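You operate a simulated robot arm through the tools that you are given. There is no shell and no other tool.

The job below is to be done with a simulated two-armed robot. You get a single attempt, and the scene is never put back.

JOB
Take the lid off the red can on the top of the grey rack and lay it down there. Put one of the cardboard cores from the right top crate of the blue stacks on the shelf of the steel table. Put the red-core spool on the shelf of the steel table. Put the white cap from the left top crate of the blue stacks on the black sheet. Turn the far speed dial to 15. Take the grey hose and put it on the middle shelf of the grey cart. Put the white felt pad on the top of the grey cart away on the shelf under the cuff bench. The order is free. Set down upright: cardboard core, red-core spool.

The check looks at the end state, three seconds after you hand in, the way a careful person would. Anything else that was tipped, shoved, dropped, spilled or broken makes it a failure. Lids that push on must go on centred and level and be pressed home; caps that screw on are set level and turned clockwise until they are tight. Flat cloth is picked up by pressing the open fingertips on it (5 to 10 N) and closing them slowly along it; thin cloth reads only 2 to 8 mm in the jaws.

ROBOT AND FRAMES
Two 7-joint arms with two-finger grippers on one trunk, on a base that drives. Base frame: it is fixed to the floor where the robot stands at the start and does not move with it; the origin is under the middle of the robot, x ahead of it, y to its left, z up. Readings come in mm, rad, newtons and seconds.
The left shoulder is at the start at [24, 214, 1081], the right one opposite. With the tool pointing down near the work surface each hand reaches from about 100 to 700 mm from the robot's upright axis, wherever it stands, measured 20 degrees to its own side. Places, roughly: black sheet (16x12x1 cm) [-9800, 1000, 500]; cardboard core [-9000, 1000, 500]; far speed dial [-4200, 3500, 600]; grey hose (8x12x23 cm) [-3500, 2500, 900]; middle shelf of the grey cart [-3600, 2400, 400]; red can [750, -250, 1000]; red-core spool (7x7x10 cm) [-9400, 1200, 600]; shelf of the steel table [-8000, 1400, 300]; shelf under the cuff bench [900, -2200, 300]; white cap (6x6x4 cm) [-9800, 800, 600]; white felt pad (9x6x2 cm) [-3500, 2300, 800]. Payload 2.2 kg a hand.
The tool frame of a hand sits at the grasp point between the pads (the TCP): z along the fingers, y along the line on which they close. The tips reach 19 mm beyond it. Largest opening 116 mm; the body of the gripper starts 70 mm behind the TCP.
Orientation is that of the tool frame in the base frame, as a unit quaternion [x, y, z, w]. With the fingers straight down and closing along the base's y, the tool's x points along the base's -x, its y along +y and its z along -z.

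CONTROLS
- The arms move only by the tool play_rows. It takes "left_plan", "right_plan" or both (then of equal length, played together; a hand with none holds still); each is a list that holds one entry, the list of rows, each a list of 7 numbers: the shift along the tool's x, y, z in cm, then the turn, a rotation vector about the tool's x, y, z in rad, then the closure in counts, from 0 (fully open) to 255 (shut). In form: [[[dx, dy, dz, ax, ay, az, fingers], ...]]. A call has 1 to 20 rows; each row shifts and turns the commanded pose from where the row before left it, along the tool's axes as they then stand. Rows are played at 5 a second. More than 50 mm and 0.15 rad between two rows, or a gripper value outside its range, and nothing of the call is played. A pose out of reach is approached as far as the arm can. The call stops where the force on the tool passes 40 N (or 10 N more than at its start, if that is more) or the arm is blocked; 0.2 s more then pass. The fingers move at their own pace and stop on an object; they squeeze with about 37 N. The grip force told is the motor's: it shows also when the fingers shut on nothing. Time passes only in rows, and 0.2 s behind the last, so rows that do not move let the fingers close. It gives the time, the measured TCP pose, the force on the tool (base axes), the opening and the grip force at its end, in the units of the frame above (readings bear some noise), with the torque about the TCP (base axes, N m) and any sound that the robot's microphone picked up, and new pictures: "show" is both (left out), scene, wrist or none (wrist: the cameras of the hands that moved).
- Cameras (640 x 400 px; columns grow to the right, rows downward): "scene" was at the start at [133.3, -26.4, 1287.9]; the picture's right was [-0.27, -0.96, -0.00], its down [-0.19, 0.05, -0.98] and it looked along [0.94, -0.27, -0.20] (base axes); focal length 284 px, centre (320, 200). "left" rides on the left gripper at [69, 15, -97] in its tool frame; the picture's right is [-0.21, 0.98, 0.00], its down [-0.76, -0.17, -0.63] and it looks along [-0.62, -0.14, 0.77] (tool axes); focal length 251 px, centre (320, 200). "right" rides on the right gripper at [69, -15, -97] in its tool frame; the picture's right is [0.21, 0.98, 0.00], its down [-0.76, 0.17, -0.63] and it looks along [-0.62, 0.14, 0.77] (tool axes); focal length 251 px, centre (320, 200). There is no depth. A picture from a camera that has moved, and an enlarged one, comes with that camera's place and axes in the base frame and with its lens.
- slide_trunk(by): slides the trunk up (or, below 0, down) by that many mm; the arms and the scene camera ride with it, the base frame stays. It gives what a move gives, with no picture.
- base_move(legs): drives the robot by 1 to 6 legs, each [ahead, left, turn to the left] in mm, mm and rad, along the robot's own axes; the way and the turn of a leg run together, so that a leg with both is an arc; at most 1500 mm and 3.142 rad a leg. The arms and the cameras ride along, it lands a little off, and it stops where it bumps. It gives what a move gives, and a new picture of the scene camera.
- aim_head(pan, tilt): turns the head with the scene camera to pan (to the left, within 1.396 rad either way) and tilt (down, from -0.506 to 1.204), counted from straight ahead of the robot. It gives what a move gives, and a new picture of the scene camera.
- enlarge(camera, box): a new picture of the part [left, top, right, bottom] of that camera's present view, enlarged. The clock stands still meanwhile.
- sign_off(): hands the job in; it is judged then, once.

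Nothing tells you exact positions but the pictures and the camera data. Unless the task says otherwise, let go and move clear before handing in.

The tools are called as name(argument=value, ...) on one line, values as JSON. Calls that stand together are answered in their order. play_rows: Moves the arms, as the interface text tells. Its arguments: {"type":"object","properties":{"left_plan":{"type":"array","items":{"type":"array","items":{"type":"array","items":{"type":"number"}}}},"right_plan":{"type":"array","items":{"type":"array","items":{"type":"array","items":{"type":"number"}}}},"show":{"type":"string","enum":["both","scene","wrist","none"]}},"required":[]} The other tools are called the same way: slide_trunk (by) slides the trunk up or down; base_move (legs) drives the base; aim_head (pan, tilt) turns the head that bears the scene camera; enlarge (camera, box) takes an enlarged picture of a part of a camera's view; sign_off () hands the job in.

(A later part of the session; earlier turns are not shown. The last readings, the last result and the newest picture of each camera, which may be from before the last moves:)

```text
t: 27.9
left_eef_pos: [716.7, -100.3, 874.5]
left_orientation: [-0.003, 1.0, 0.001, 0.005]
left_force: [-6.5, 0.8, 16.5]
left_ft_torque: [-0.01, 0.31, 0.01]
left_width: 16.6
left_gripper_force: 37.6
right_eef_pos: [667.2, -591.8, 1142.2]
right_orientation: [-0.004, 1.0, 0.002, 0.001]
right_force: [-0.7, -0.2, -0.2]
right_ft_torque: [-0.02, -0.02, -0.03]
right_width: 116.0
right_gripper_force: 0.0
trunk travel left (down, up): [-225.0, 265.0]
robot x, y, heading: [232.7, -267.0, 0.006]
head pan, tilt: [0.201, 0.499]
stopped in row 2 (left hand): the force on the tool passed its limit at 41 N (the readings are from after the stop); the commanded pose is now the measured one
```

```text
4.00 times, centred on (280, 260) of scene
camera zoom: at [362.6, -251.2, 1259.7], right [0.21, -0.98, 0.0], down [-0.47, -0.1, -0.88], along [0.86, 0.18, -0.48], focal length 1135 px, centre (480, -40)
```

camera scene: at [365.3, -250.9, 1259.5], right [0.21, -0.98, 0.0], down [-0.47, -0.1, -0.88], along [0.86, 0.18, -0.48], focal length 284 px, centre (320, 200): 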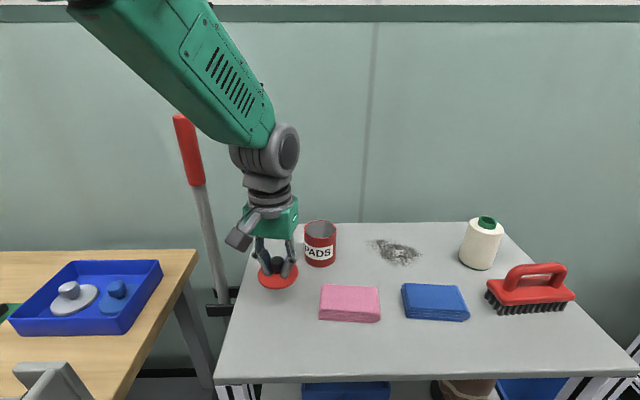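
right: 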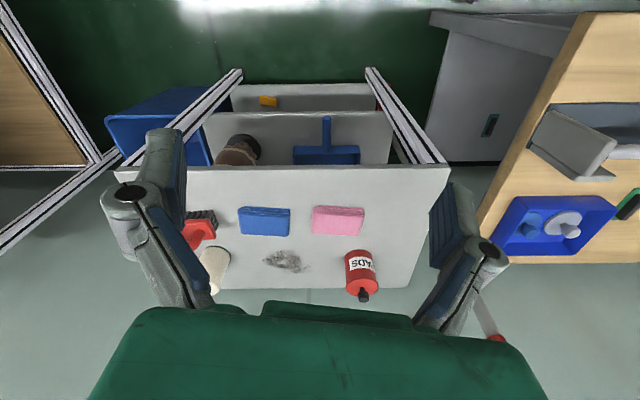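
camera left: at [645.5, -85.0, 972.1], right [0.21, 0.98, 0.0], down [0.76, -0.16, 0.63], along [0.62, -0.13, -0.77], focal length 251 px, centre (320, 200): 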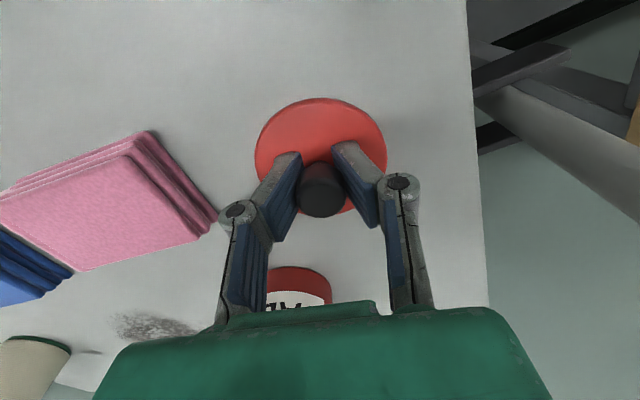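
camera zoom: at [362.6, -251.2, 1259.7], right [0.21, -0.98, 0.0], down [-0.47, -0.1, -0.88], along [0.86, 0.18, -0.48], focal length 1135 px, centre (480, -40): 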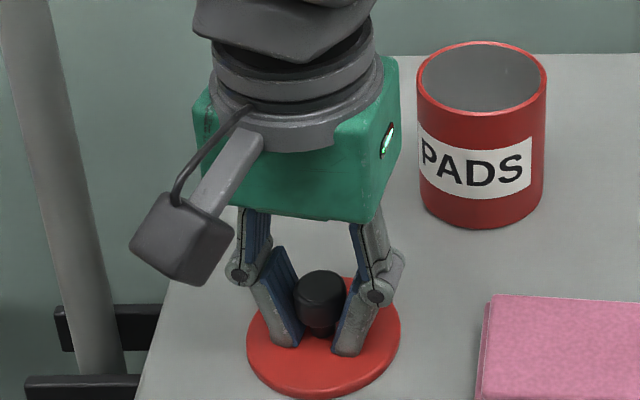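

Contact made at TCP z≈874.5. I open the fingers and lift straight off.

play_rows(left_plan=[[[0, 0, -0.05, 0, 0, 0, 220], [0, 0, 0, 0, 0, 0, 160], [0, 0, 0, 0, 0, 0, 120], [0, 0, 0, 0, 0, 0, 120], [0, 0, -2, 0, 0, 0, 120], [0, 0, -4, 0, 0, 0, 120], [0, 0, -4.5, 0, 0, 0, 120], [0, 0, -4.5, 0, 0, 0, 120], [0, 0, -4.5, 0, 0, 0, 120], [0, 0, -4.5, 0, 0, 0, 120], [0, 0, -4.5, 0, 0, 0, 120]]])

enlarge(camera="scene", box=[220, 210, 340, 310])

```text
t: 30.4
left_eef_pos: [711.7, -99.9, 1161.7]
left_orientation: [-0.003, 1.0, 0.001, 0.005]
left_force: [0.1, 1.2, -0.4]
left_ft_torque: [-0.01, -0.01, 0.02]
left_width: 61.4
left_gripper_force: 0.0
right_eef_pos: [667.4, -591.3, 1143.1]
right_orientation: [-0.005, 1.0, 0.002, 0.002]
right_force: [0.1, -0.2, 0.6]
right_ft_torque: [0.02, -0.01, 0.03]
right_width: 116.0
right_gripper_force: 0.0
trunk travel left (down, up): [-225.0, 265.0]
robot x, y, heading: [228.6, -269.5, 0.007]
head pan, tilt: [0.201, 0.499]
camera scene: at [363.9, -250.7, 1259.6], right [0.21, -0.98, 0.0], down [-0.47, -0.1, -0.88], along [0.86, 0.18, -0.48], focal length 284 px, centre (320, 200)
camera left: at [641.4, -84.9, 1257.4], right [0.21, 0.98, 0.0], down [0.75, -0.16, 0.64], along [0.63, -0.13, -0.77], focal length 251 px, centre (320, 200)
```

scene: 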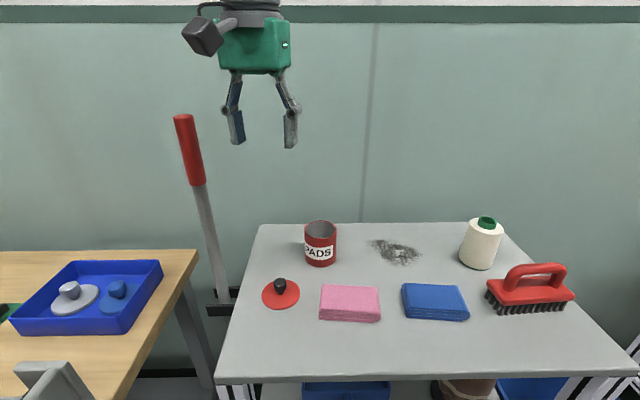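
left: 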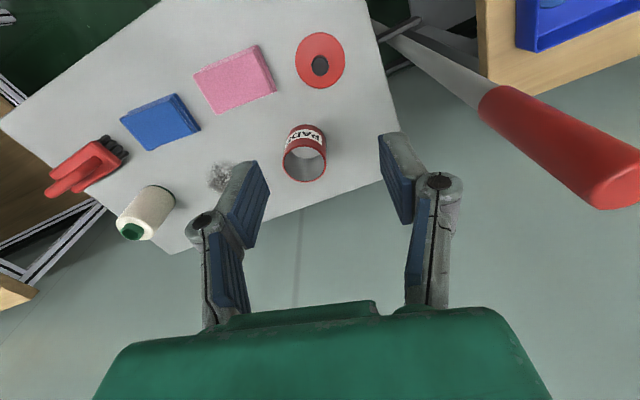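

```text
4.00 times, centred on (280, 260) of scene
camera zoom: at [363.9, -250.7, 1259.6], right [0.21, -0.98, 0.0], down [-0.47, -0.1, -0.88], along [0.86, 0.18, -0.48], focal length 1135 px, centre (480, -40)
```

zoom: 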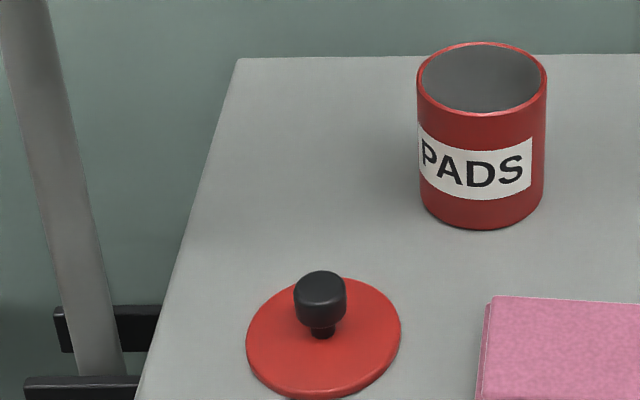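

The lid lies flat on the rack top, knob up, and the can stands. Next I tuck the arms in and back away, turning toward the far side (-x), to see the route.

play_rows(left_plan=[[[4.5, 0.5, -1, 0, 0, 0, 60], [4.5, 0.5, -1, 0, 0, 0, 0], [4.5, 0.5, -1, 0, 0, 0, 0]]], right_plan=[[[4, 0.3, -2, 0, 0, 0, 0], [4, 0.3, -2, 0, 0, 0, 0], [3, 0.3, -1, 0, 0, 0, 0]]], show="none")

base_move(legs=[[-700, 0, 0]])

base_move(legs=[[0, 0, 2.9]])

aim_head(pan=0.0, tilt=0.15)

aim_head(pan=-0.9, tilt=0.15)

```text
t: 31.1
left_eef_pos: [577.7, -84.0, 1190.0]
left_orientation: [-0.004, 1.0, -0.001, 0.006]
left_force: [-0.7, -0.4, 0.5]
left_ft_torque: [-0.01, -0.02, -0.01]
left_width: 116.2
left_gripper_force: 0.0
right_eef_pos: [616.7, -620.5, 1190.3]
right_orientation: [-0.004, 1.0, 0.0, 0.001]
right_force: [-0.3, -0.5, 0.5]
right_ft_torque: [0.01, -0.03, 0.05]
right_width: 116.1
right_gripper_force: 0.0
right hand out of reach, approached as far as the arm can: row 1, 2, 3
trunk travel left (down, up): [-225.0, 265.0]
robot x, y, heading: [233.9, -269.0, 0.008]
head pan, tilt: [0.201, 0.499]
```

```text
t: 35.0
left_eef_pos: [-126.7, -93.6, 1190.7]
left_orientation: [-0.005, 1.0, 0.001, 0.005]
left_force: [0.6, 0.9, -0.5]
left_ft_torque: [-0.03, -0.02, 0.0]
left_width: 115.8
left_gripper_force: 0.0
right_eef_pos: [-86.9, -630.5, 1187.8]
right_orientation: [-0.003, 1.0, 0.002, 0.0]
right_force: [0.2, 0.3, 0.4]
right_ft_torque: [0.03, -0.04, 0.0]
right_width: 116.0
right_gripper_force: 0.1
trunk travel left (down, up): [-225.0, 265.0]
robot x, y, heading: [-473.7, -274.6, 0.013]
head pan, tilt: [0.201, 0.499]
camera scene: at [-342.3, -257.0, 1259.6], right [0.21, -0.98, 0.0], down [-0.47, -0.1, -0.88], along [0.86, 0.18, -0.48], focal length 284 px, centre (320, 200)
```

scene: 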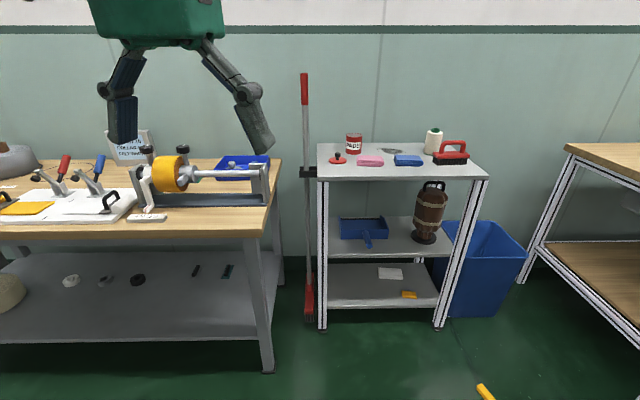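

```text
t: 42.2
left_eef_pos: [-851.5, -377.2, 1189.8]
left_orientation: [0.994, -0.109, -0.005, 0.0]
left_force: [-0.2, 0.7, -0.1]
left_ft_torque: [-0.01, 0.02, 0.04]
left_width: 115.9
left_gripper_force: 0.1
right_eef_pos: [-768.3, 153.7, 1188.2]
right_orientation: [0.994, -0.111, -0.002, 0.003]
right_force: [0.6, 0.0, 0.4]
right_ft_torque: [-0.01, 0.0, -0.02]
right_width: 116.0
right_gripper_force: 0.1
trunk travel left (down, up): [-225.0, 265.0]
robot x, y, heading: [-474.8, -276.0, 2.925]
head pan, tilt: [0.201, 0.499]
camera scene: at [-604.4, -266.1, 1259.6], right [0.02, 1.0, 0.0], down [0.48, -0.01, -0.88], along [-0.88, 0.02, -0.48], focal length 284 px, centre (320, 200)
```

scene: 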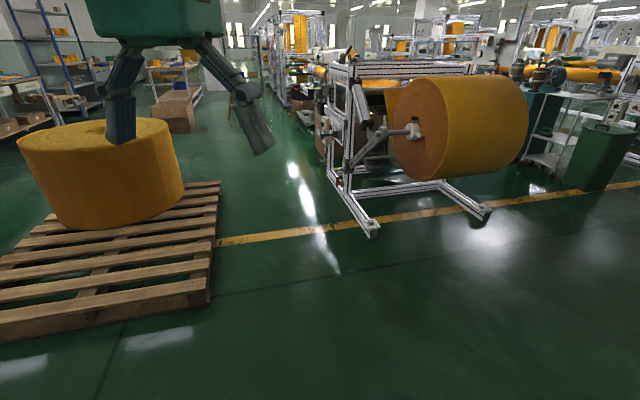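

```text
t: 43.1
left_eef_pos: [-849.8, -378.4, 1190.9]
left_orientation: [0.994, -0.109, -0.006, 0.0]
left_force: [-0.4, -0.5, 0.7]
left_ft_torque: [0.03, -0.02, -0.01]
left_width: 116.2
left_gripper_force: 0.0
right_eef_pos: [-765.5, 153.0, 1188.7]
right_orientation: [0.994, -0.11, -0.002, 0.005]
right_force: [0.9, 0.3, -0.3]
right_ft_torque: [-0.03, 0.05, 0.03]
right_width: 115.8
right_gripper_force: 0.1
trunk travel left (down, up): [-225.0, 265.0]
robot x, y, heading: [-472.0, -276.7, 2.926]
head pan, tilt: [0.0, 0.15]
camera scene: at [-603.9, -247.7, 1291.9], right [0.22, 0.98, 0.0], down [0.15, -0.03, -0.99], along [-0.96, 0.21, -0.15], focal length 284 px, centre (320, 200)
```

scene: 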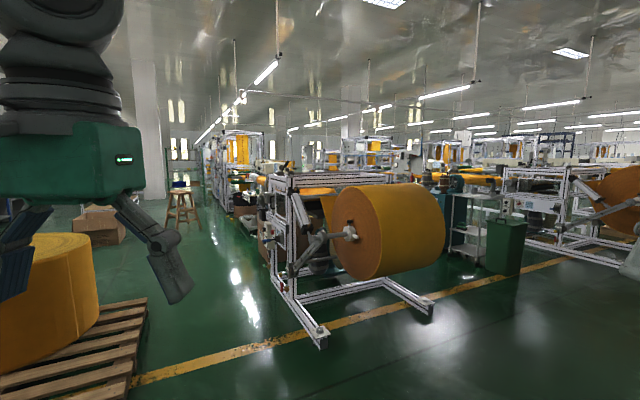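

```text
t: 44.3
left_eef_pos: [-849.8, -377.7, 1191.6]
left_orientation: [0.994, -0.108, -0.006, -0.001]
left_force: [-0.7, -0.4, -0.4]
left_ft_torque: [0.02, 0.03, 0.01]
left_width: 115.7
left_gripper_force: 0.0
right_eef_pos: [-766.1, 154.4, 1189.7]
right_orientation: [0.994, -0.111, -0.001, 0.005]
right_force: [0.8, -0.3, -0.1]
right_ft_torque: [0.01, -0.02, -0.01]
right_width: 116.1
right_gripper_force: 0.0
trunk travel left (down, up): [-225.0, 265.0]
robot x, y, heading: [-473.2, -276.4, 2.921]
head pan, tilt: [-0.901, 0.15]
camera scene: at [-593.0, -220.2, 1292.1], right [0.51, 0.86, 0.0], down [0.13, -0.08, -0.99], along [-0.85, 0.51, -0.15], focal length 284 px, centre (320, 200)
```

scene: 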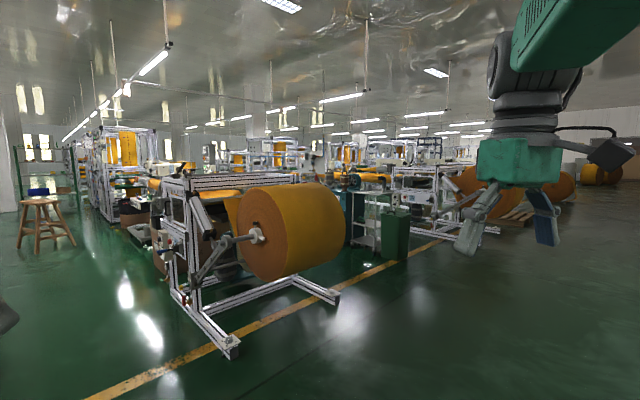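

Behind is a factory floor: an aisle runs toward -x between a pallet (y≲-800) and the first roll machine (y≳140); the grey cart seems to stand beyond that machine, near (-3500, 2400). I drive down the aisle and look.

base_move(legs=[[0, 0, 0.22], [1400, 120, 0]])

aim_head(pan=-0.4, tilt=0.15)

aim_head(pan=0.3, tilt=0.3)

```text
t: 52.1
left_eef_pos: [-2223.6, -571.2, 1190.6]
left_orientation: [1.0, -0.004, -0.006, 0.0]
left_force: [-0.5, 0.0, -0.5]
left_ft_torque: [0.0, 0.02, 0.02]
left_width: 115.9
left_gripper_force: 0.1
right_eef_pos: [-2254.8, -33.9, 1189.6]
right_orientation: [1.0, -0.005, -0.001, 0.006]
right_force: [0.4, -0.3, -0.8]
right_ft_torque: [-0.01, 0.0, -0.02]
right_width: 116.0
right_gripper_force: 0.0
trunk travel left (down, up): [-225.0, 265.0]
robot x, y, heading: [-1879.3, -395.6, 3.137]
head pan, tilt: [-0.901, 0.15]
camera scene: at [-2006.2, -363.8, 1291.8], right [0.33, 0.95, 0.0], down [0.15, -0.05, -0.99], along [-0.93, 0.32, -0.15], focal length 284 px, centre (320, 200)
```

scene: 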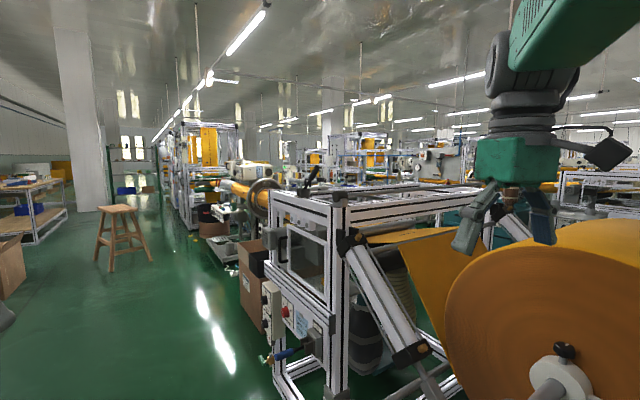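

```text
t: 53.0
left_eef_pos: [-2221.9, -571.4, 1192.8]
left_orientation: [1.0, -0.003, -0.007, 0.001]
left_force: [0.1, 0.7, -0.5]
left_ft_torque: [0.0, 0.02, 0.04]
left_width: 116.0
left_gripper_force: 0.1
right_eef_pos: [-2252.6, -32.8, 1189.2]
right_orientation: [1.0, -0.006, -0.002, 0.008]
right_force: [0.7, -0.2, 1.2]
right_ft_torque: [0.0, -0.02, 0.02]
right_width: 116.0
right_gripper_force: 0.0
trunk travel left (down, up): [-225.0, 265.0]
robot x, y, heading: [-1876.3, -395.3, 3.134]
head pan, tilt: [-0.4, 0.15]
camera scene: at [-2005.7, -362.7, 1292.0], right [0.34, 0.94, 0.0], down [0.14, -0.05, -0.99], along [-0.93, 0.33, -0.15], focal length 284 px, centre (320, 200)
```

scene: 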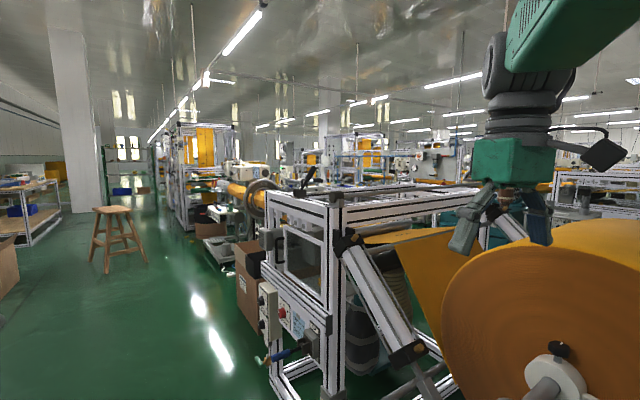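

```text
t: 54.1
left_eef_pos: [-2222.8, -571.0, 1190.7]
left_orientation: [1.0, -0.003, -0.007, 0.0]
left_force: [-0.1, -0.7, 0.3]
left_ft_torque: [0.05, 0.01, 0.0]
left_width: 116.2
left_gripper_force: 0.2
right_eef_pos: [-2253.6, -35.5, 1189.7]
right_orientation: [1.0, -0.006, -0.003, 0.006]
right_force: [0.0, 0.1, -0.4]
right_ft_torque: [0.02, -0.06, -0.01]
right_width: 116.0
right_gripper_force: 0.0
trunk travel left (down, up): [-225.0, 265.0]
robot x, y, heading: [-1875.8, -394.1, 3.132]
head pan, tilt: [0.3, 0.3]
camera scene: at [-2007.8, -420.9, 1278.0], right [-0.29, 0.96, 0.0], down [0.29, 0.09, -0.95], along [-0.91, -0.28, -0.3], focal length 284 px, centre (320, 200)
```

scene: 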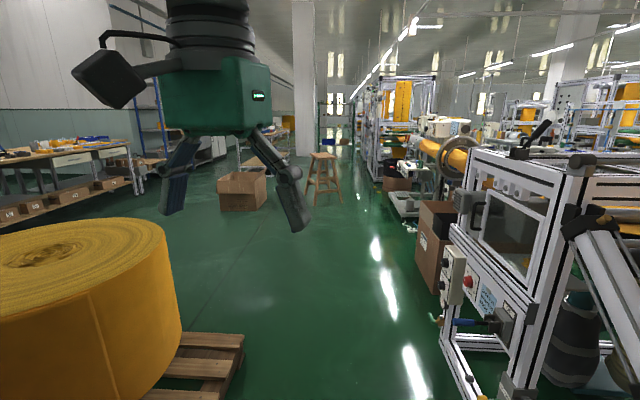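

The aisle continues between the pallet and the machine; I follow it, keeping clear of the valve that sticks out on the right, then look right for the steel table.

base_move(legs=[[1150, 300, 0], [1200, 100, 0]])

aim_head(pan=-0.5, tilt=0.25)

aim_head(pan=-1.2, tilt=0.25)

aim_head(pan=0.1, tilt=0.25)

```text
t: 65.9
left_eef_pos: [-4593.3, -961.4, 1191.9]
left_orientation: [1.0, -0.003, -0.007, 0.0]
left_force: [-0.2, 0.6, -1.1]
left_ft_torque: [0.0, 0.01, 0.02]
left_width: 116.0
left_gripper_force: 0.0
right_eef_pos: [-4623.4, -423.6, 1190.5]
right_orientation: [1.0, -0.005, -0.003, 0.006]
right_force: [-0.1, -1.0, -1.3]
right_ft_torque: [0.0, 0.01, 0.04]
right_width: 116.1
right_gripper_force: 0.1
trunk travel left (down, up): [-225.0, 265.0]
robot x, y, heading: [-4246.5, -784.1, 3.141]
head pan, tilt: [0.3, 0.3]
camera scene: at [-4378.4, -810.5, 1278.0], right [-0.29, 0.96, 0.0], down [0.29, 0.09, -0.95], along [-0.91, -0.28, -0.3], focal length 284 px, centre (320, 200)
```

scene: 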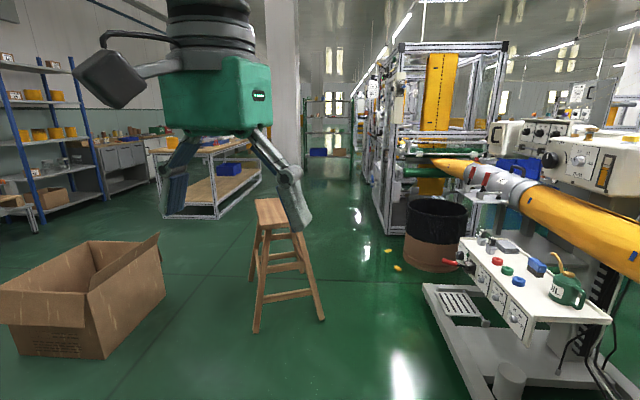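

```text
t: 67.0
left_eef_pos: [-4592.2, -961.7, 1190.9]
left_orientation: [1.0, -0.002, -0.008, -0.001]
left_force: [0.4, 0.8, 0.5]
left_ft_torque: [0.03, -0.03, -0.01]
left_width: 116.2
left_gripper_force: 0.0
right_eef_pos: [-4622.1, -422.1, 1189.7]
right_orientation: [1.0, -0.005, -0.004, 0.008]
right_force: [-0.7, 0.2, 1.0]
right_ft_torque: [0.0, 0.02, -0.02]
right_width: 116.0
right_gripper_force: 0.2
trunk travel left (down, up): [-225.0, 265.0]
robot x, y, heading: [-4250.2, -781.5, 3.137]
head pan, tilt: [-0.499, 0.25]
camera scene: at [-4377.4, -751.9, 1281.8], right [0.33, 0.94, 0.0], down [0.24, -0.09, -0.97], along [-0.91, 0.32, -0.26], focal length 284 px, centre (320, 200)
```

scene: 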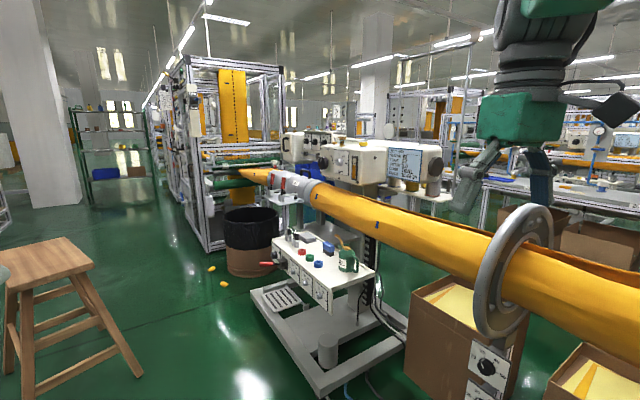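

```text
t: 68.1
left_eef_pos: [-4591.1, -961.7, 1191.1]
left_orientation: [1.0, -0.002, -0.007, 0.0]
left_force: [-0.1, 0.0, 0.0]
left_ft_torque: [-0.01, 0.04, -0.01]
left_width: 115.9
left_gripper_force: 0.1
right_eef_pos: [-4621.4, -423.1, 1190.2]
right_orientation: [1.0, -0.005, -0.003, 0.008]
right_force: [-0.3, -1.1, -0.1]
right_ft_torque: [0.03, 0.02, 0.01]
right_width: 115.8
right_gripper_force: 0.1
trunk travel left (down, up): [-225.0, 265.0]
robot x, y, heading: [-4248.5, -787.8, 3.138]
head pan, tilt: [-1.201, 0.25]
camera scene: at [-4377.1, -751.8, 1281.7], right [0.34, 0.94, 0.0], down [0.25, -0.09, -0.97], along [-0.91, 0.32, -0.26], focal length 284 px, centre (320, 200)
```

scene: 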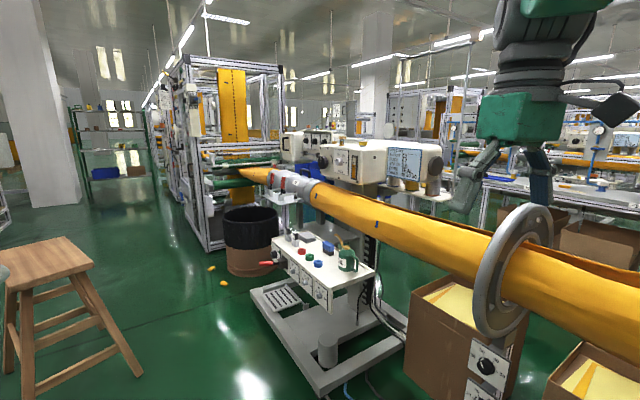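

```text
t: 69.6
left_eef_pos: [-4591.6, -961.7, 1190.6]
left_orientation: [1.0, -0.003, -0.008, 0.0]
left_force: [0.4, -0.1, 0.6]
left_ft_torque: [0.01, 0.01, 0.0]
left_width: 116.1
left_gripper_force: 0.0
right_eef_pos: [-4622.0, -423.1, 1189.5]
right_orientation: [1.0, -0.005, -0.002, 0.005]
right_force: [0.4, 0.3, -0.5]
right_ft_torque: [0.0, -0.01, 0.03]
right_width: 115.9
right_gripper_force: 0.2
trunk travel left (down, up): [-225.0, 265.0]
robot x, y, heading: [-4249.8, -782.9, 3.136]
head pan, tilt: [0.099, 0.25]
camera scene: at [-4382.1, -792.0, 1282.7], right [-0.09, 1.0, 0.0], down [0.25, 0.02, -0.97], along [-0.96, -0.09, -0.25], focal length 284 px, centre (320, 200)
```

scene: 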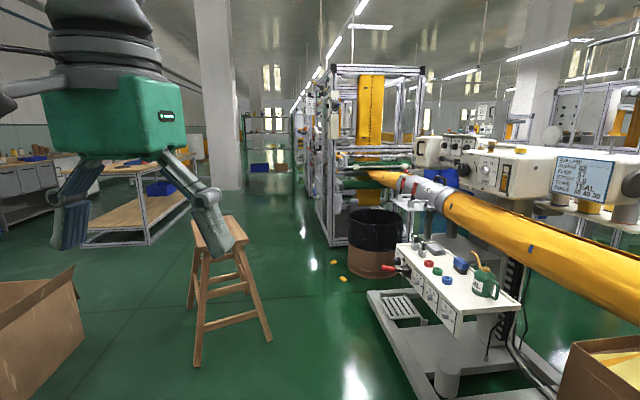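

Line 1 (roll → tube → winder) blocks access from this aisle; the cart, dial and steel table lie on its other side (+y). I go back and round the roll's end into the next corridor.

base_move(legs=[[-1200, -100, 0], [-1150, -300, 0], [-600, 0, 0], [0, -1200, 0]])

play_rows(right_plan=[[[-3, 0.5, 1, 0, 0, 0, 0], [-3, 0.5, 2, 0, 0, 0, 0]]], show="none")

aim_head(pan=-0.7, tilt=0.2)

```text
t: 90.0
left_eef_pos: [-1594.0, 593.0, 1191.3]
left_orientation: [1.0, -0.009, -0.007, -0.001]
left_force: [0.2, -0.1, 0.1]
left_ft_torque: [0.0, 0.0, 0.01]
left_width: 116.2
left_gripper_force: 0.1
right_eef_pos: [-1617.8, 1131.7, 1190.3]
right_orientation: [1.0, -0.011, -0.004, 0.007]
right_force: [0.1, -0.7, 0.5]
right_ft_torque: [0.03, 0.04, 0.02]
right_width: 115.9
right_gripper_force: 0.1
trunk travel left (down, up): [-225.0, 265.0]
robot x, y, heading: [-1247.7, 767.3, 3.128]
head pan, tilt: [0.099, 0.25]
camera scene: at [-1382.3, 759.7, 1282.7], right [-0.08, 1.0, 0.0], down [0.25, 0.02, -0.97], along [-0.97, -0.08, -0.25], focal length 284 px, centre (320, 200)
```

scene: 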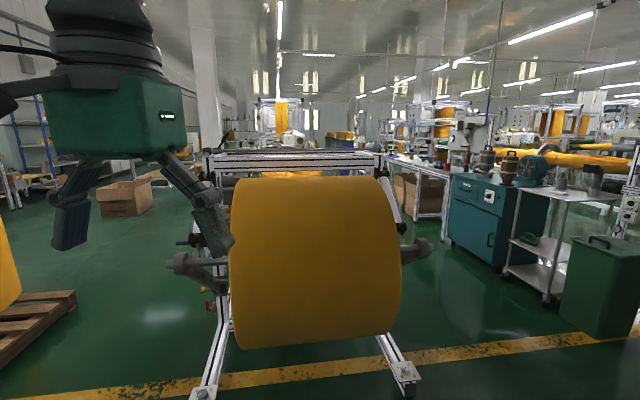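

```text
t: 90.6
left_eef_pos: [-1593.8, 593.7, 1191.6]
left_orientation: [1.0, -0.009, -0.007, 0.001]
left_force: [0.7, 0.5, 0.8]
left_ft_torque: [0.02, 0.04, 0.0]
left_width: 115.8
left_gripper_force: 0.1
right_eef_pos: [-1677.9, 1122.2, 1158.9]
right_orientation: [1.0, -0.011, -0.003, 0.006]
right_force: [-0.8, -1.2, 0.8]
right_ft_torque: [0.0, -0.02, -0.01]
right_width: 116.0
right_gripper_force: 0.0
trunk travel left (down, up): [-225.0, 265.0]
robot x, y, heading: [-1247.8, 768.8, 3.124]
head pan, tilt: [0.099, 0.25]
```

```text
t: 91.8
left_eef_pos: [-1592.7, 593.9, 1192.6]
left_orientation: [1.0, -0.01, -0.009, 0.0]
left_force: [0.6, -0.4, 0.5]
left_ft_torque: [0.0, 0.01, -0.01]
left_width: 116.0
left_gripper_force: 0.1
right_eef_pos: [-1676.7, 1122.1, 1160.6]
right_orientation: [1.0, -0.011, -0.005, 0.005]
right_force: [0.0, 0.6, 0.2]
right_ft_torque: [0.02, 0.0, 0.0]
right_width: 116.0
right_gripper_force: 0.1
trunk travel left (down, up): [-225.0, 265.0]
robot x, y, heading: [-1249.4, 768.1, 3.12]
head pan, tilt: [-0.7, 0.201]
camera scene: at [-1359.7, 828.4, 1287.3], right [0.66, 0.75, 0.0], down [0.15, -0.13, -0.98], along [-0.74, 0.64, -0.2], focal length 284 px, centre (320, 200)
```

scene: 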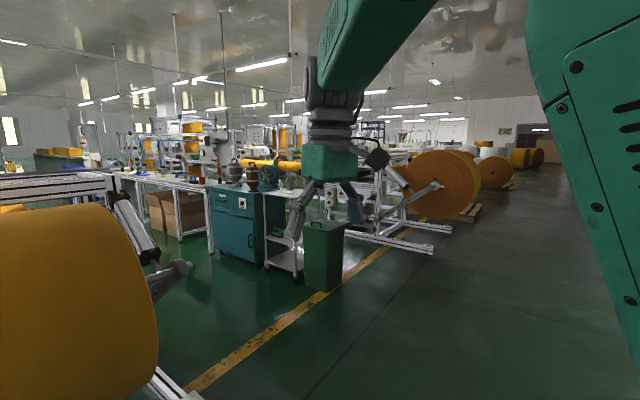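

Now I see the corridor: teal cabinet, grey cart and green bin to the right of the roll. I look at them closely.

aim_head(pan=-0.35, tilt=0.25)

enlarge(camera="scene", box=[280, 100, 600, 300])

enlarge(camera="scene", box=[200, 100, 360, 220])

```text
t: 92.6
left_eef_pos: [-1593.3, 592.8, 1193.0]
left_orientation: [1.0, -0.01, -0.008, 0.0]
left_force: [-0.3, 0.8, 0.3]
left_ft_torque: [0.01, -0.02, -0.02]
left_width: 116.2
left_gripper_force: 0.1
right_eef_pos: [-1676.6, 1122.1, 1159.7]
right_orientation: [1.0, -0.011, -0.004, 0.006]
right_force: [-0.9, -0.5, 0.1]
right_ft_torque: [-0.02, 0.01, -0.02]
right_width: 116.0
right_gripper_force: 0.0
trunk travel left (down, up): [-225.0, 265.0]
robot x, y, heading: [-1248.8, 769.0, 3.125]
head pan, tilt: [-0.351, 0.25]
camera scene: at [-1376.6, 801.0, 1282.7], right [0.36, 0.93, 0.0], down [0.23, -0.09, -0.97], along [-0.9, 0.35, -0.25], focal length 284 px, centre (320, 200)
```

scene: 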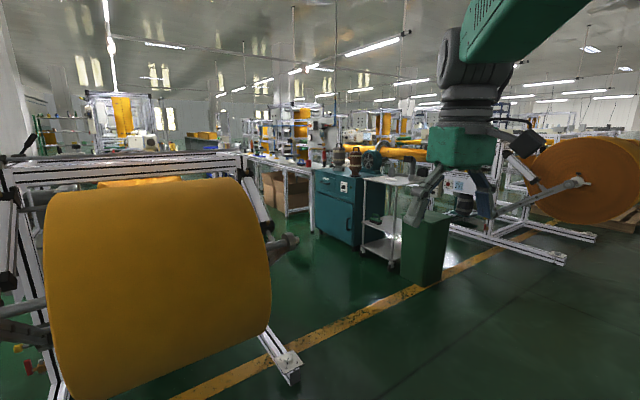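

```text
2.00 times, centred on (440, 200) of scene
camera zoom: at [-1376.6, 801.0, 1282.7], right [0.36, 0.93, 0.0], down [0.23, -0.09, -0.97], along [-0.9, 0.35, -0.25], focal length 567 px, centre (80, 200)
```

zoom: 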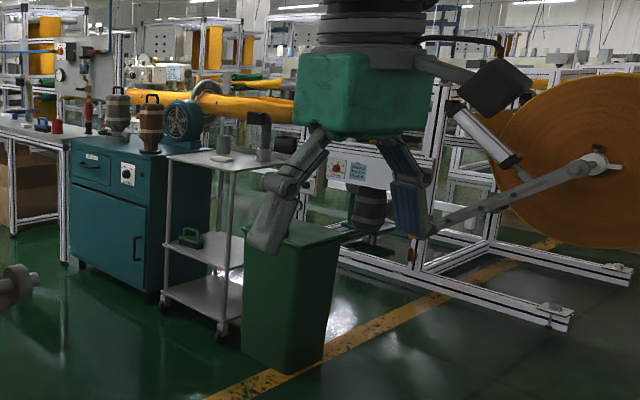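

```text
3.33 times, centred on (280, 160) of scene
camera zoom: at [-1376.6, 801.0, 1282.7], right [0.36, 0.93, 0.0], down [0.23, -0.09, -0.97], along [-0.9, 0.35, -0.25], focal length 946 px, centre (453, 333)
```

zoom: 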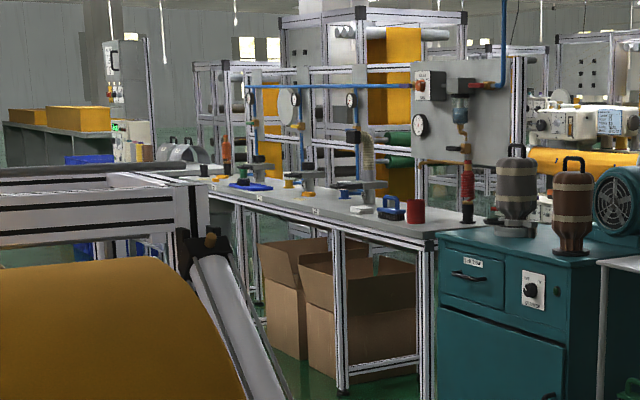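

The grey cart stands around x -3830…-3440, y≥2250, next to the teal cabinet, reachable from the corridor at y≈1700. I drive there and turn to face it.

base_move(legs=[[0, -930, 0], [1500, 0, 0]])

aim_head(pan=-0.5, tilt=0.45)

aim_head(pan=0.2, tilt=0.3)

```text
t: 104.6
left_eef_pos: [-3113.4, 1522.8, 1192.1]
left_orientation: [1.0, -0.005, -0.008, 0.002]
left_force: [-1.1, 0.2, 0.1]
left_ft_torque: [0.0, -0.01, 0.01]
left_width: 116.0
left_gripper_force: 0.0
right_eef_pos: [-3201.5, 2049.7, 1159.9]
right_orientation: [1.0, -0.006, -0.004, 0.008]
right_force: [0.0, 0.0, 0.2]
right_ft_torque: [-0.04, 0.01, 0.0]
right_width: 116.2
right_gripper_force: 0.0
trunk travel left (down, up): [-225.0, 265.0]
robot x, y, heading: [-2768.3, 1691.8, 3.128]
head pan, tilt: [-0.351, 0.25]
camera scene: at [-2898.8, 1732.2, 1282.5], right [0.35, 0.94, 0.0], down [0.23, -0.09, -0.97], along [-0.91, 0.34, -0.25], focal length 284 px, centre (320, 200)
```

scene: 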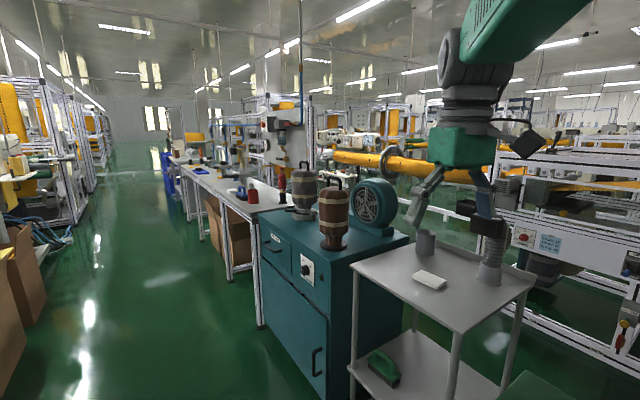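

```text
t: 105.3
left_eef_pos: [-3111.2, 1519.9, 1194.4]
left_orientation: [1.0, -0.005, -0.008, 0.001]
left_force: [0.5, -0.2, -0.4]
left_ft_torque: [-0.04, 0.02, 0.02]
left_width: 115.9
left_gripper_force: 0.1
right_eef_pos: [-3199.3, 2045.8, 1161.0]
right_orientation: [1.0, -0.007, -0.005, 0.006]
right_force: [-0.2, -0.4, -0.8]
right_ft_torque: [-0.02, 0.0, 0.0]
right_width: 116.1
right_gripper_force: 0.1
trunk travel left (down, up): [-225.0, 265.0]
robot x, y, heading: [-2770.3, 1691.1, 3.128]
head pan, tilt: [-0.499, 0.45]
camera scene: at [-2891.7, 1739.7, 1264.1], right [0.49, 0.87, 0.0], down [0.38, -0.21, -0.9], along [-0.79, 0.44, -0.44], focal length 284 px, centre (320, 200)
```

scene: 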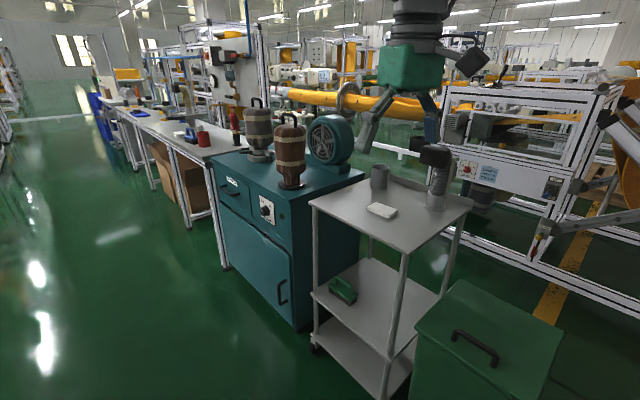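

```text
t: 106.4
left_eef_pos: [-3109.9, 1517.8, 1193.8]
left_orientation: [1.0, -0.004, -0.008, 0.0]
left_force: [-0.3, -0.9, -0.6]
left_ft_torque: [0.01, -0.01, -0.03]
left_width: 116.2
left_gripper_force: 0.0
right_eef_pos: [-3199.8, 2044.5, 1159.9]
right_orientation: [1.0, -0.006, -0.006, 0.006]
right_force: [0.0, -0.5, -0.1]
right_ft_torque: [-0.01, 0.0, 0.01]
right_width: 115.9
right_gripper_force: 0.1
trunk travel left (down, up): [-225.0, 265.0]
robot x, y, heading: [-2770.1, 1692.7, 3.128]
head pan, tilt: [0.201, 0.3]
camera scene: at [-2903.1, 1676.6, 1277.9], right [-0.19, 0.98, 0.0], down [0.29, 0.06, -0.95], along [-0.94, -0.18, -0.3], focal length 284 px, centre (320, 200)
```

scene: 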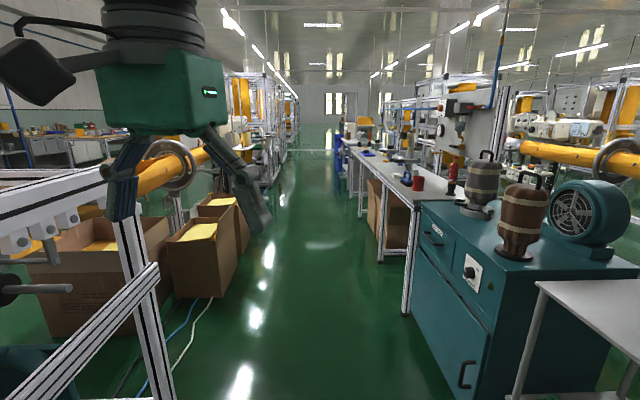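

The corridor is clear and the cart's top carries a grey cup, the white pad, and the grey hose with black end. I go level with the cart and turn to face it.

base_move(legs=[[700, 0, 0], [0, 0, -1.35]])

aim_head(pan=0.0, tilt=0.6)

aim_head(pan=0.0, tilt=0.2)

```text
t: 113.6
left_eef_pos: [-3703.5, 1993.0, 1193.2]
left_orientation: [0.772, -0.636, -0.006, -0.005]
left_force: [-1.1, -1.1, 0.6]
left_ft_torque: [0.01, 0.0, -0.01]
left_width: 116.0
left_gripper_force: 0.1
right_eef_pos: [-3206.4, 2188.3, 1160.7]
right_orientation: [0.771, -0.637, -0.007, 0.002]
right_force: [0.6, 0.2, 0.0]
right_ft_torque: [0.03, 0.0, 0.01]
right_width: 115.7
right_gripper_force: 0.0
trunk travel left (down, up): [-225.0, 265.0]
robot x, y, heading: [-3464.1, 1699.1, 1.766]
head pan, tilt: [0.201, 0.3]
camera scene: at [-3506.4, 1823.9, 1277.9], right [0.92, 0.38, 0.0], down [0.11, -0.28, -0.95], along [-0.37, 0.88, -0.3], focal length 284 px, centre (320, 200)
```

scene: 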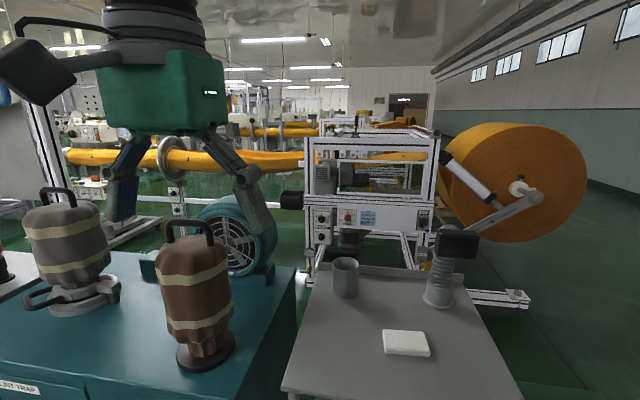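

```text
t: 114.4
left_eef_pos: [-3703.6, 1991.7, 1192.3]
left_orientation: [0.772, -0.635, -0.008, -0.005]
left_force: [-0.6, 0.1, -0.6]
left_ft_torque: [-0.01, -0.02, 0.02]
left_width: 116.0
left_gripper_force: 0.1
right_eef_pos: [-3205.6, 2186.1, 1161.1]
right_orientation: [0.771, -0.636, -0.009, 0.0]
right_force: [-0.3, -0.1, -0.8]
right_ft_torque: [0.01, 0.03, -0.02]
right_width: 116.0
right_gripper_force: 0.0
trunk travel left (down, up): [-225.0, 265.0]
robot x, y, heading: [-3461.2, 1697.3, 1.768]
head pan, tilt: [0.0, 0.6]
camera scene: at [-3487.5, 1824.0, 1250.6], right [0.98, 0.19, 0.0], down [0.11, -0.56, -0.82], along [-0.16, 0.81, -0.57], focal length 284 px, centre (320, 200)
```

scene: 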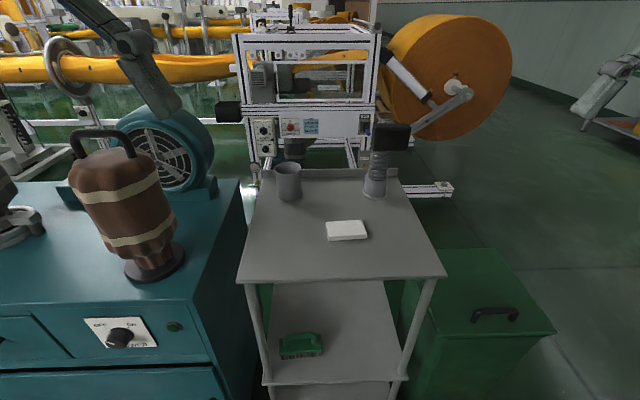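

```text
t: 115.3
left_eef_pos: [-3705.1, 1991.5, 1193.1]
left_orientation: [0.772, -0.635, -0.008, -0.005]
left_force: [0.7, -0.5, -0.4]
left_ft_torque: [-0.01, -0.01, -0.02]
left_width: 115.9
left_gripper_force: 0.0
right_eef_pos: [-3206.3, 2186.5, 1160.4]
right_orientation: [0.771, -0.636, -0.008, 0.001]
right_force: [0.0, 1.1, 0.6]
right_ft_torque: [-0.03, -0.03, -0.01]
right_width: 115.9
right_gripper_force: 0.1
trunk travel left (down, up): [-225.0, 265.0]
robot x, y, heading: [-3462.9, 1692.9, 1.765]
head pan, tilt: [0.0, 0.201]
camera scene: at [-3488.5, 1829.1, 1287.2], right [0.98, 0.19, 0.0], down [0.04, -0.2, -0.98], along [-0.19, 0.96, -0.2], focal length 284 px, centre (320, 200)
```

scene: 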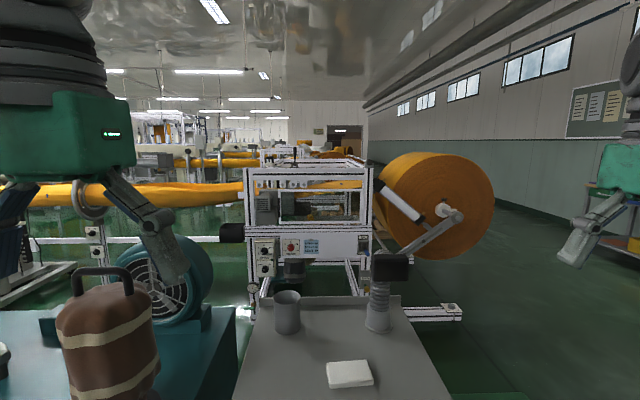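

The hose, pad and cup are on the cart top ahead; the dial place matches the white panel with dials on the machine beyond. I zoom in on both.

enlarge(camera="scene", box=[220, 210, 380, 310])

enlarge(camera="scene", box=[60, 200, 160, 280])

enlarge(camera="scene", box=[240, 230, 480, 400])

enlarge(camera="right", box=[0, 0, 640, 400])

enlarge(camera="left", box=[0, 0, 640, 400])

```text
4.00 times, centred on (300, 260) of scene
camera zoom: at [-3488.5, 1829.1, 1287.2], right [0.98, 0.19, 0.0], down [0.04, -0.2, -0.98], along [-0.19, 0.96, -0.2], focal length 1135 px, centre (400, -40)
```

zoom: 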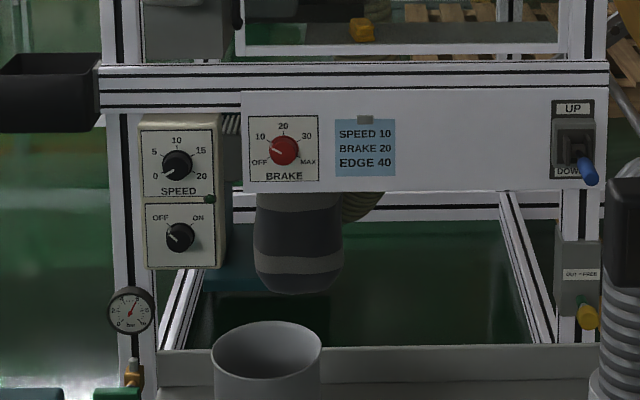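

```text
5.00 times, centred on (110, 240) of scene
camera zoom: at [-3488.5, 1829.1, 1287.2], right [0.98, 0.19, 0.0], down [0.04, -0.2, -0.98], along [-0.19, 0.96, -0.2], focal length 1419 px, centre (1370, 0)
```

zoom: 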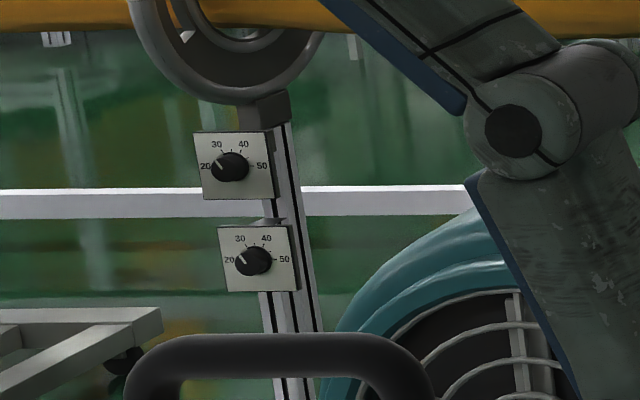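

```text
2.35 times, centred on (360, 315) of scene
camera zoom: at [-3488.5, 1829.1, 1287.2], right [0.98, 0.19, 0.0], down [0.04, -0.2, -0.98], along [-0.19, 0.96, -0.2], focal length 668 px, centre (226, -71)
```

zoom: 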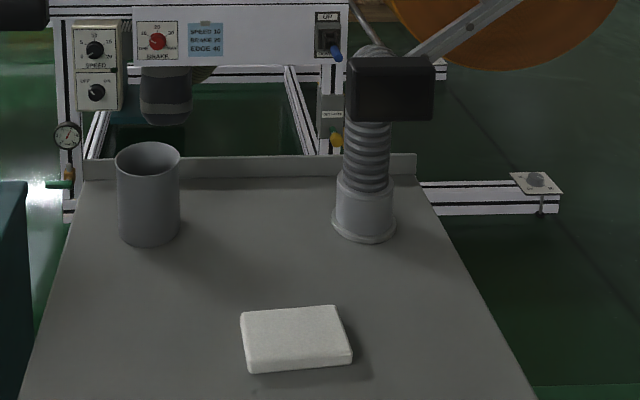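

```text
1.00 times, centred on (320, 200) of right (not enlarged: the box is as wide or as high as the picture)
camera zoom: at [-3176.7, 2119.8, 1257.8], right [-0.92, -0.4, 0.01], down [-0.3, 0.71, 0.64], along [-0.26, 0.59, -0.77], focal length 251 px, centre (320, 200)
```

zoom: 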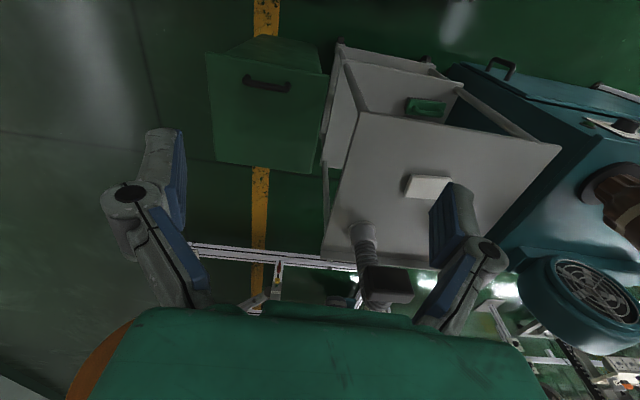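

```text
1.00 times, centred on (320, 200) of left (not enlarged: the box is as wide or as high as the picture)
camera zoom: at [-3706.6, 1920.1, 1289.1], right [-1.0, 0.02, 0.01], down [0.02, 0.76, 0.65], along [0.01, 0.65, -0.76], focal length 251 px, centre (320, 200)
```

zoom: 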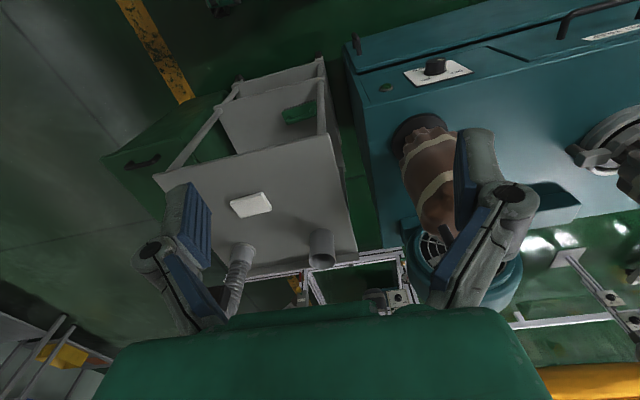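

The panel on the machine beyond is indeed a SPEED dial (0–20, now at 0). First the hose: I move up to the cart a little and lower the view onto it.

base_move(legs=[[130, 0, 0.03]])

aim_head(pan=-0.15, tilt=0.5)

enlarge(camera="right", box=[260, 80, 580, 300])

enlarge(camera="left", box=[0, 80, 420, 340])

```text
t: 116.5
left_eef_pos: [-3738.9, 2111.2, 1193.8]
left_orientation: [0.781, -0.624, -0.009, -0.005]
left_force: [0.9, 0.2, -0.5]
left_ft_torque: [-0.01, 0.03, -0.01]
left_width: 116.1
left_gripper_force: 0.1
right_eef_pos: [-3245.7, 2320.6, 1161.8]
right_orientation: [0.78, -0.626, -0.009, 0.001]
right_force: [0.4, -0.2, 0.5]
right_ft_torque: [-0.01, 0.01, 0.02]
right_width: 115.9
right_gripper_force: 0.3
trunk travel left (down, up): [-225.0, 265.0]
robot x, y, heading: [-3492.0, 1823.0, 1.798]
head pan, tilt: [0.0, 0.201]
camera scene: at [-3518.3, 1954.5, 1287.4], right [0.98, 0.22, 0.0], down [0.04, -0.2, -0.98], along [-0.22, 0.96, -0.2], focal length 284 px, centre (320, 200)
```

scene: 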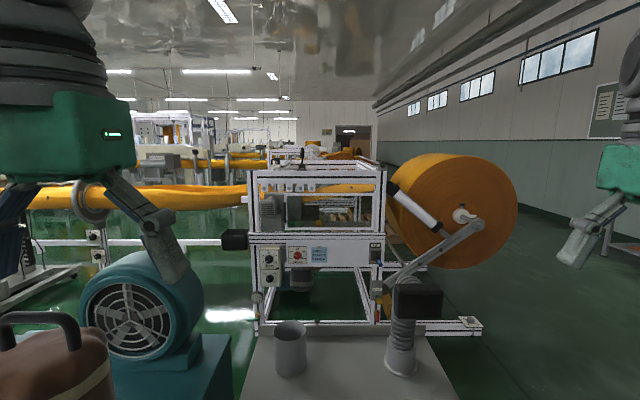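

```text
t: 117.3
left_eef_pos: [-3738.5, 2109.8, 1194.2]
left_orientation: [0.782, -0.624, -0.009, -0.006]
left_force: [-0.6, 0.3, 0.2]
left_ft_torque: [-0.01, 0.01, 0.0]
left_width: 116.1
left_gripper_force: 0.1
right_eef_pos: [-3246.3, 2318.6, 1162.2]
right_orientation: [0.78, -0.625, -0.008, 0.001]
right_force: [0.2, 0.3, 0.8]
right_ft_torque: [-0.01, 0.0, -0.02]
right_width: 116.1
right_gripper_force: 0.0
trunk travel left (down, up): [-225.0, 265.0]
robot x, y, heading: [-3489.0, 1821.1, 1.798]
head pan, tilt: [-0.15, 0.499]
camera scene: at [-3505.0, 1954.7, 1259.7], right [1.0, 0.07, 0.0], down [0.04, -0.48, -0.88], along [-0.06, 0.87, -0.48], focal length 284 px, centre (320, 200)
```

scene: 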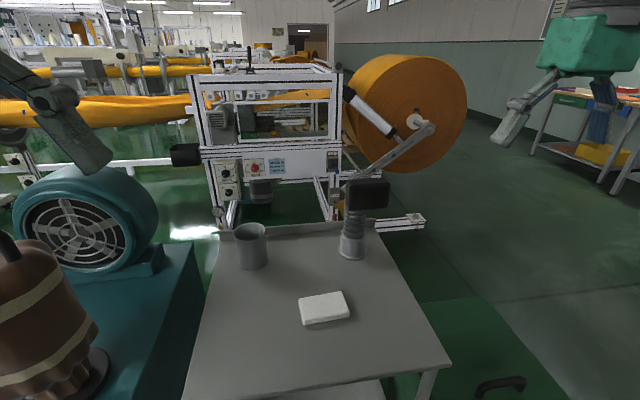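

```text
1.82 times, centred on (420, 190) of right
camera zoom: at [-3215.4, 2253.1, 1258.5], right [-0.91, -0.42, 0.01], down [-0.32, 0.7, 0.64], along [-0.28, 0.58, -0.76], focal length 457 px, centre (138, 218)
```

zoom: 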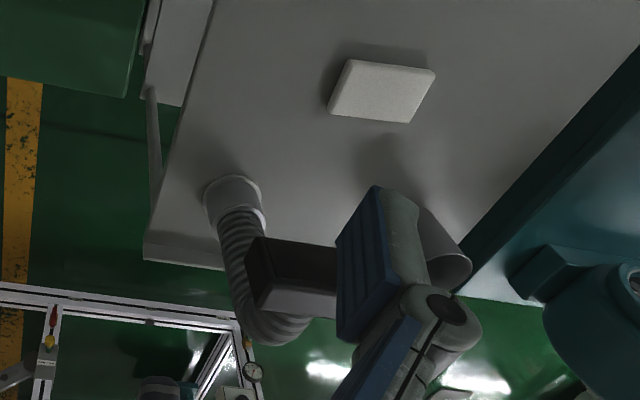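

```text
1.52 times, centred on (210, 210) of left
camera zoom: at [-3739.3, 2038.0, 1289.5], right [-1.0, -0.01, 0.01], down [0.0, 0.76, 0.65], along [-0.01, 0.65, -0.76], focal length 383 px, centre (488, 185)
```

zoom: 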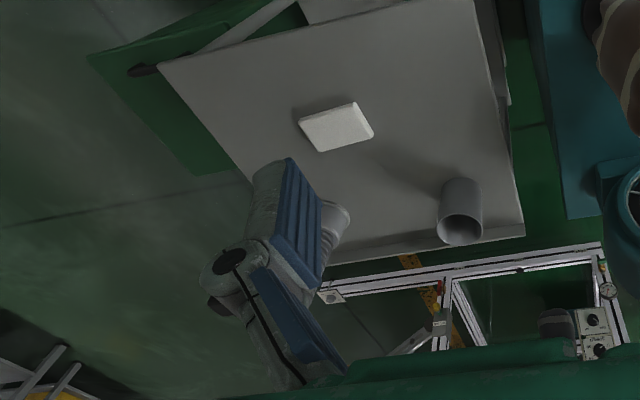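

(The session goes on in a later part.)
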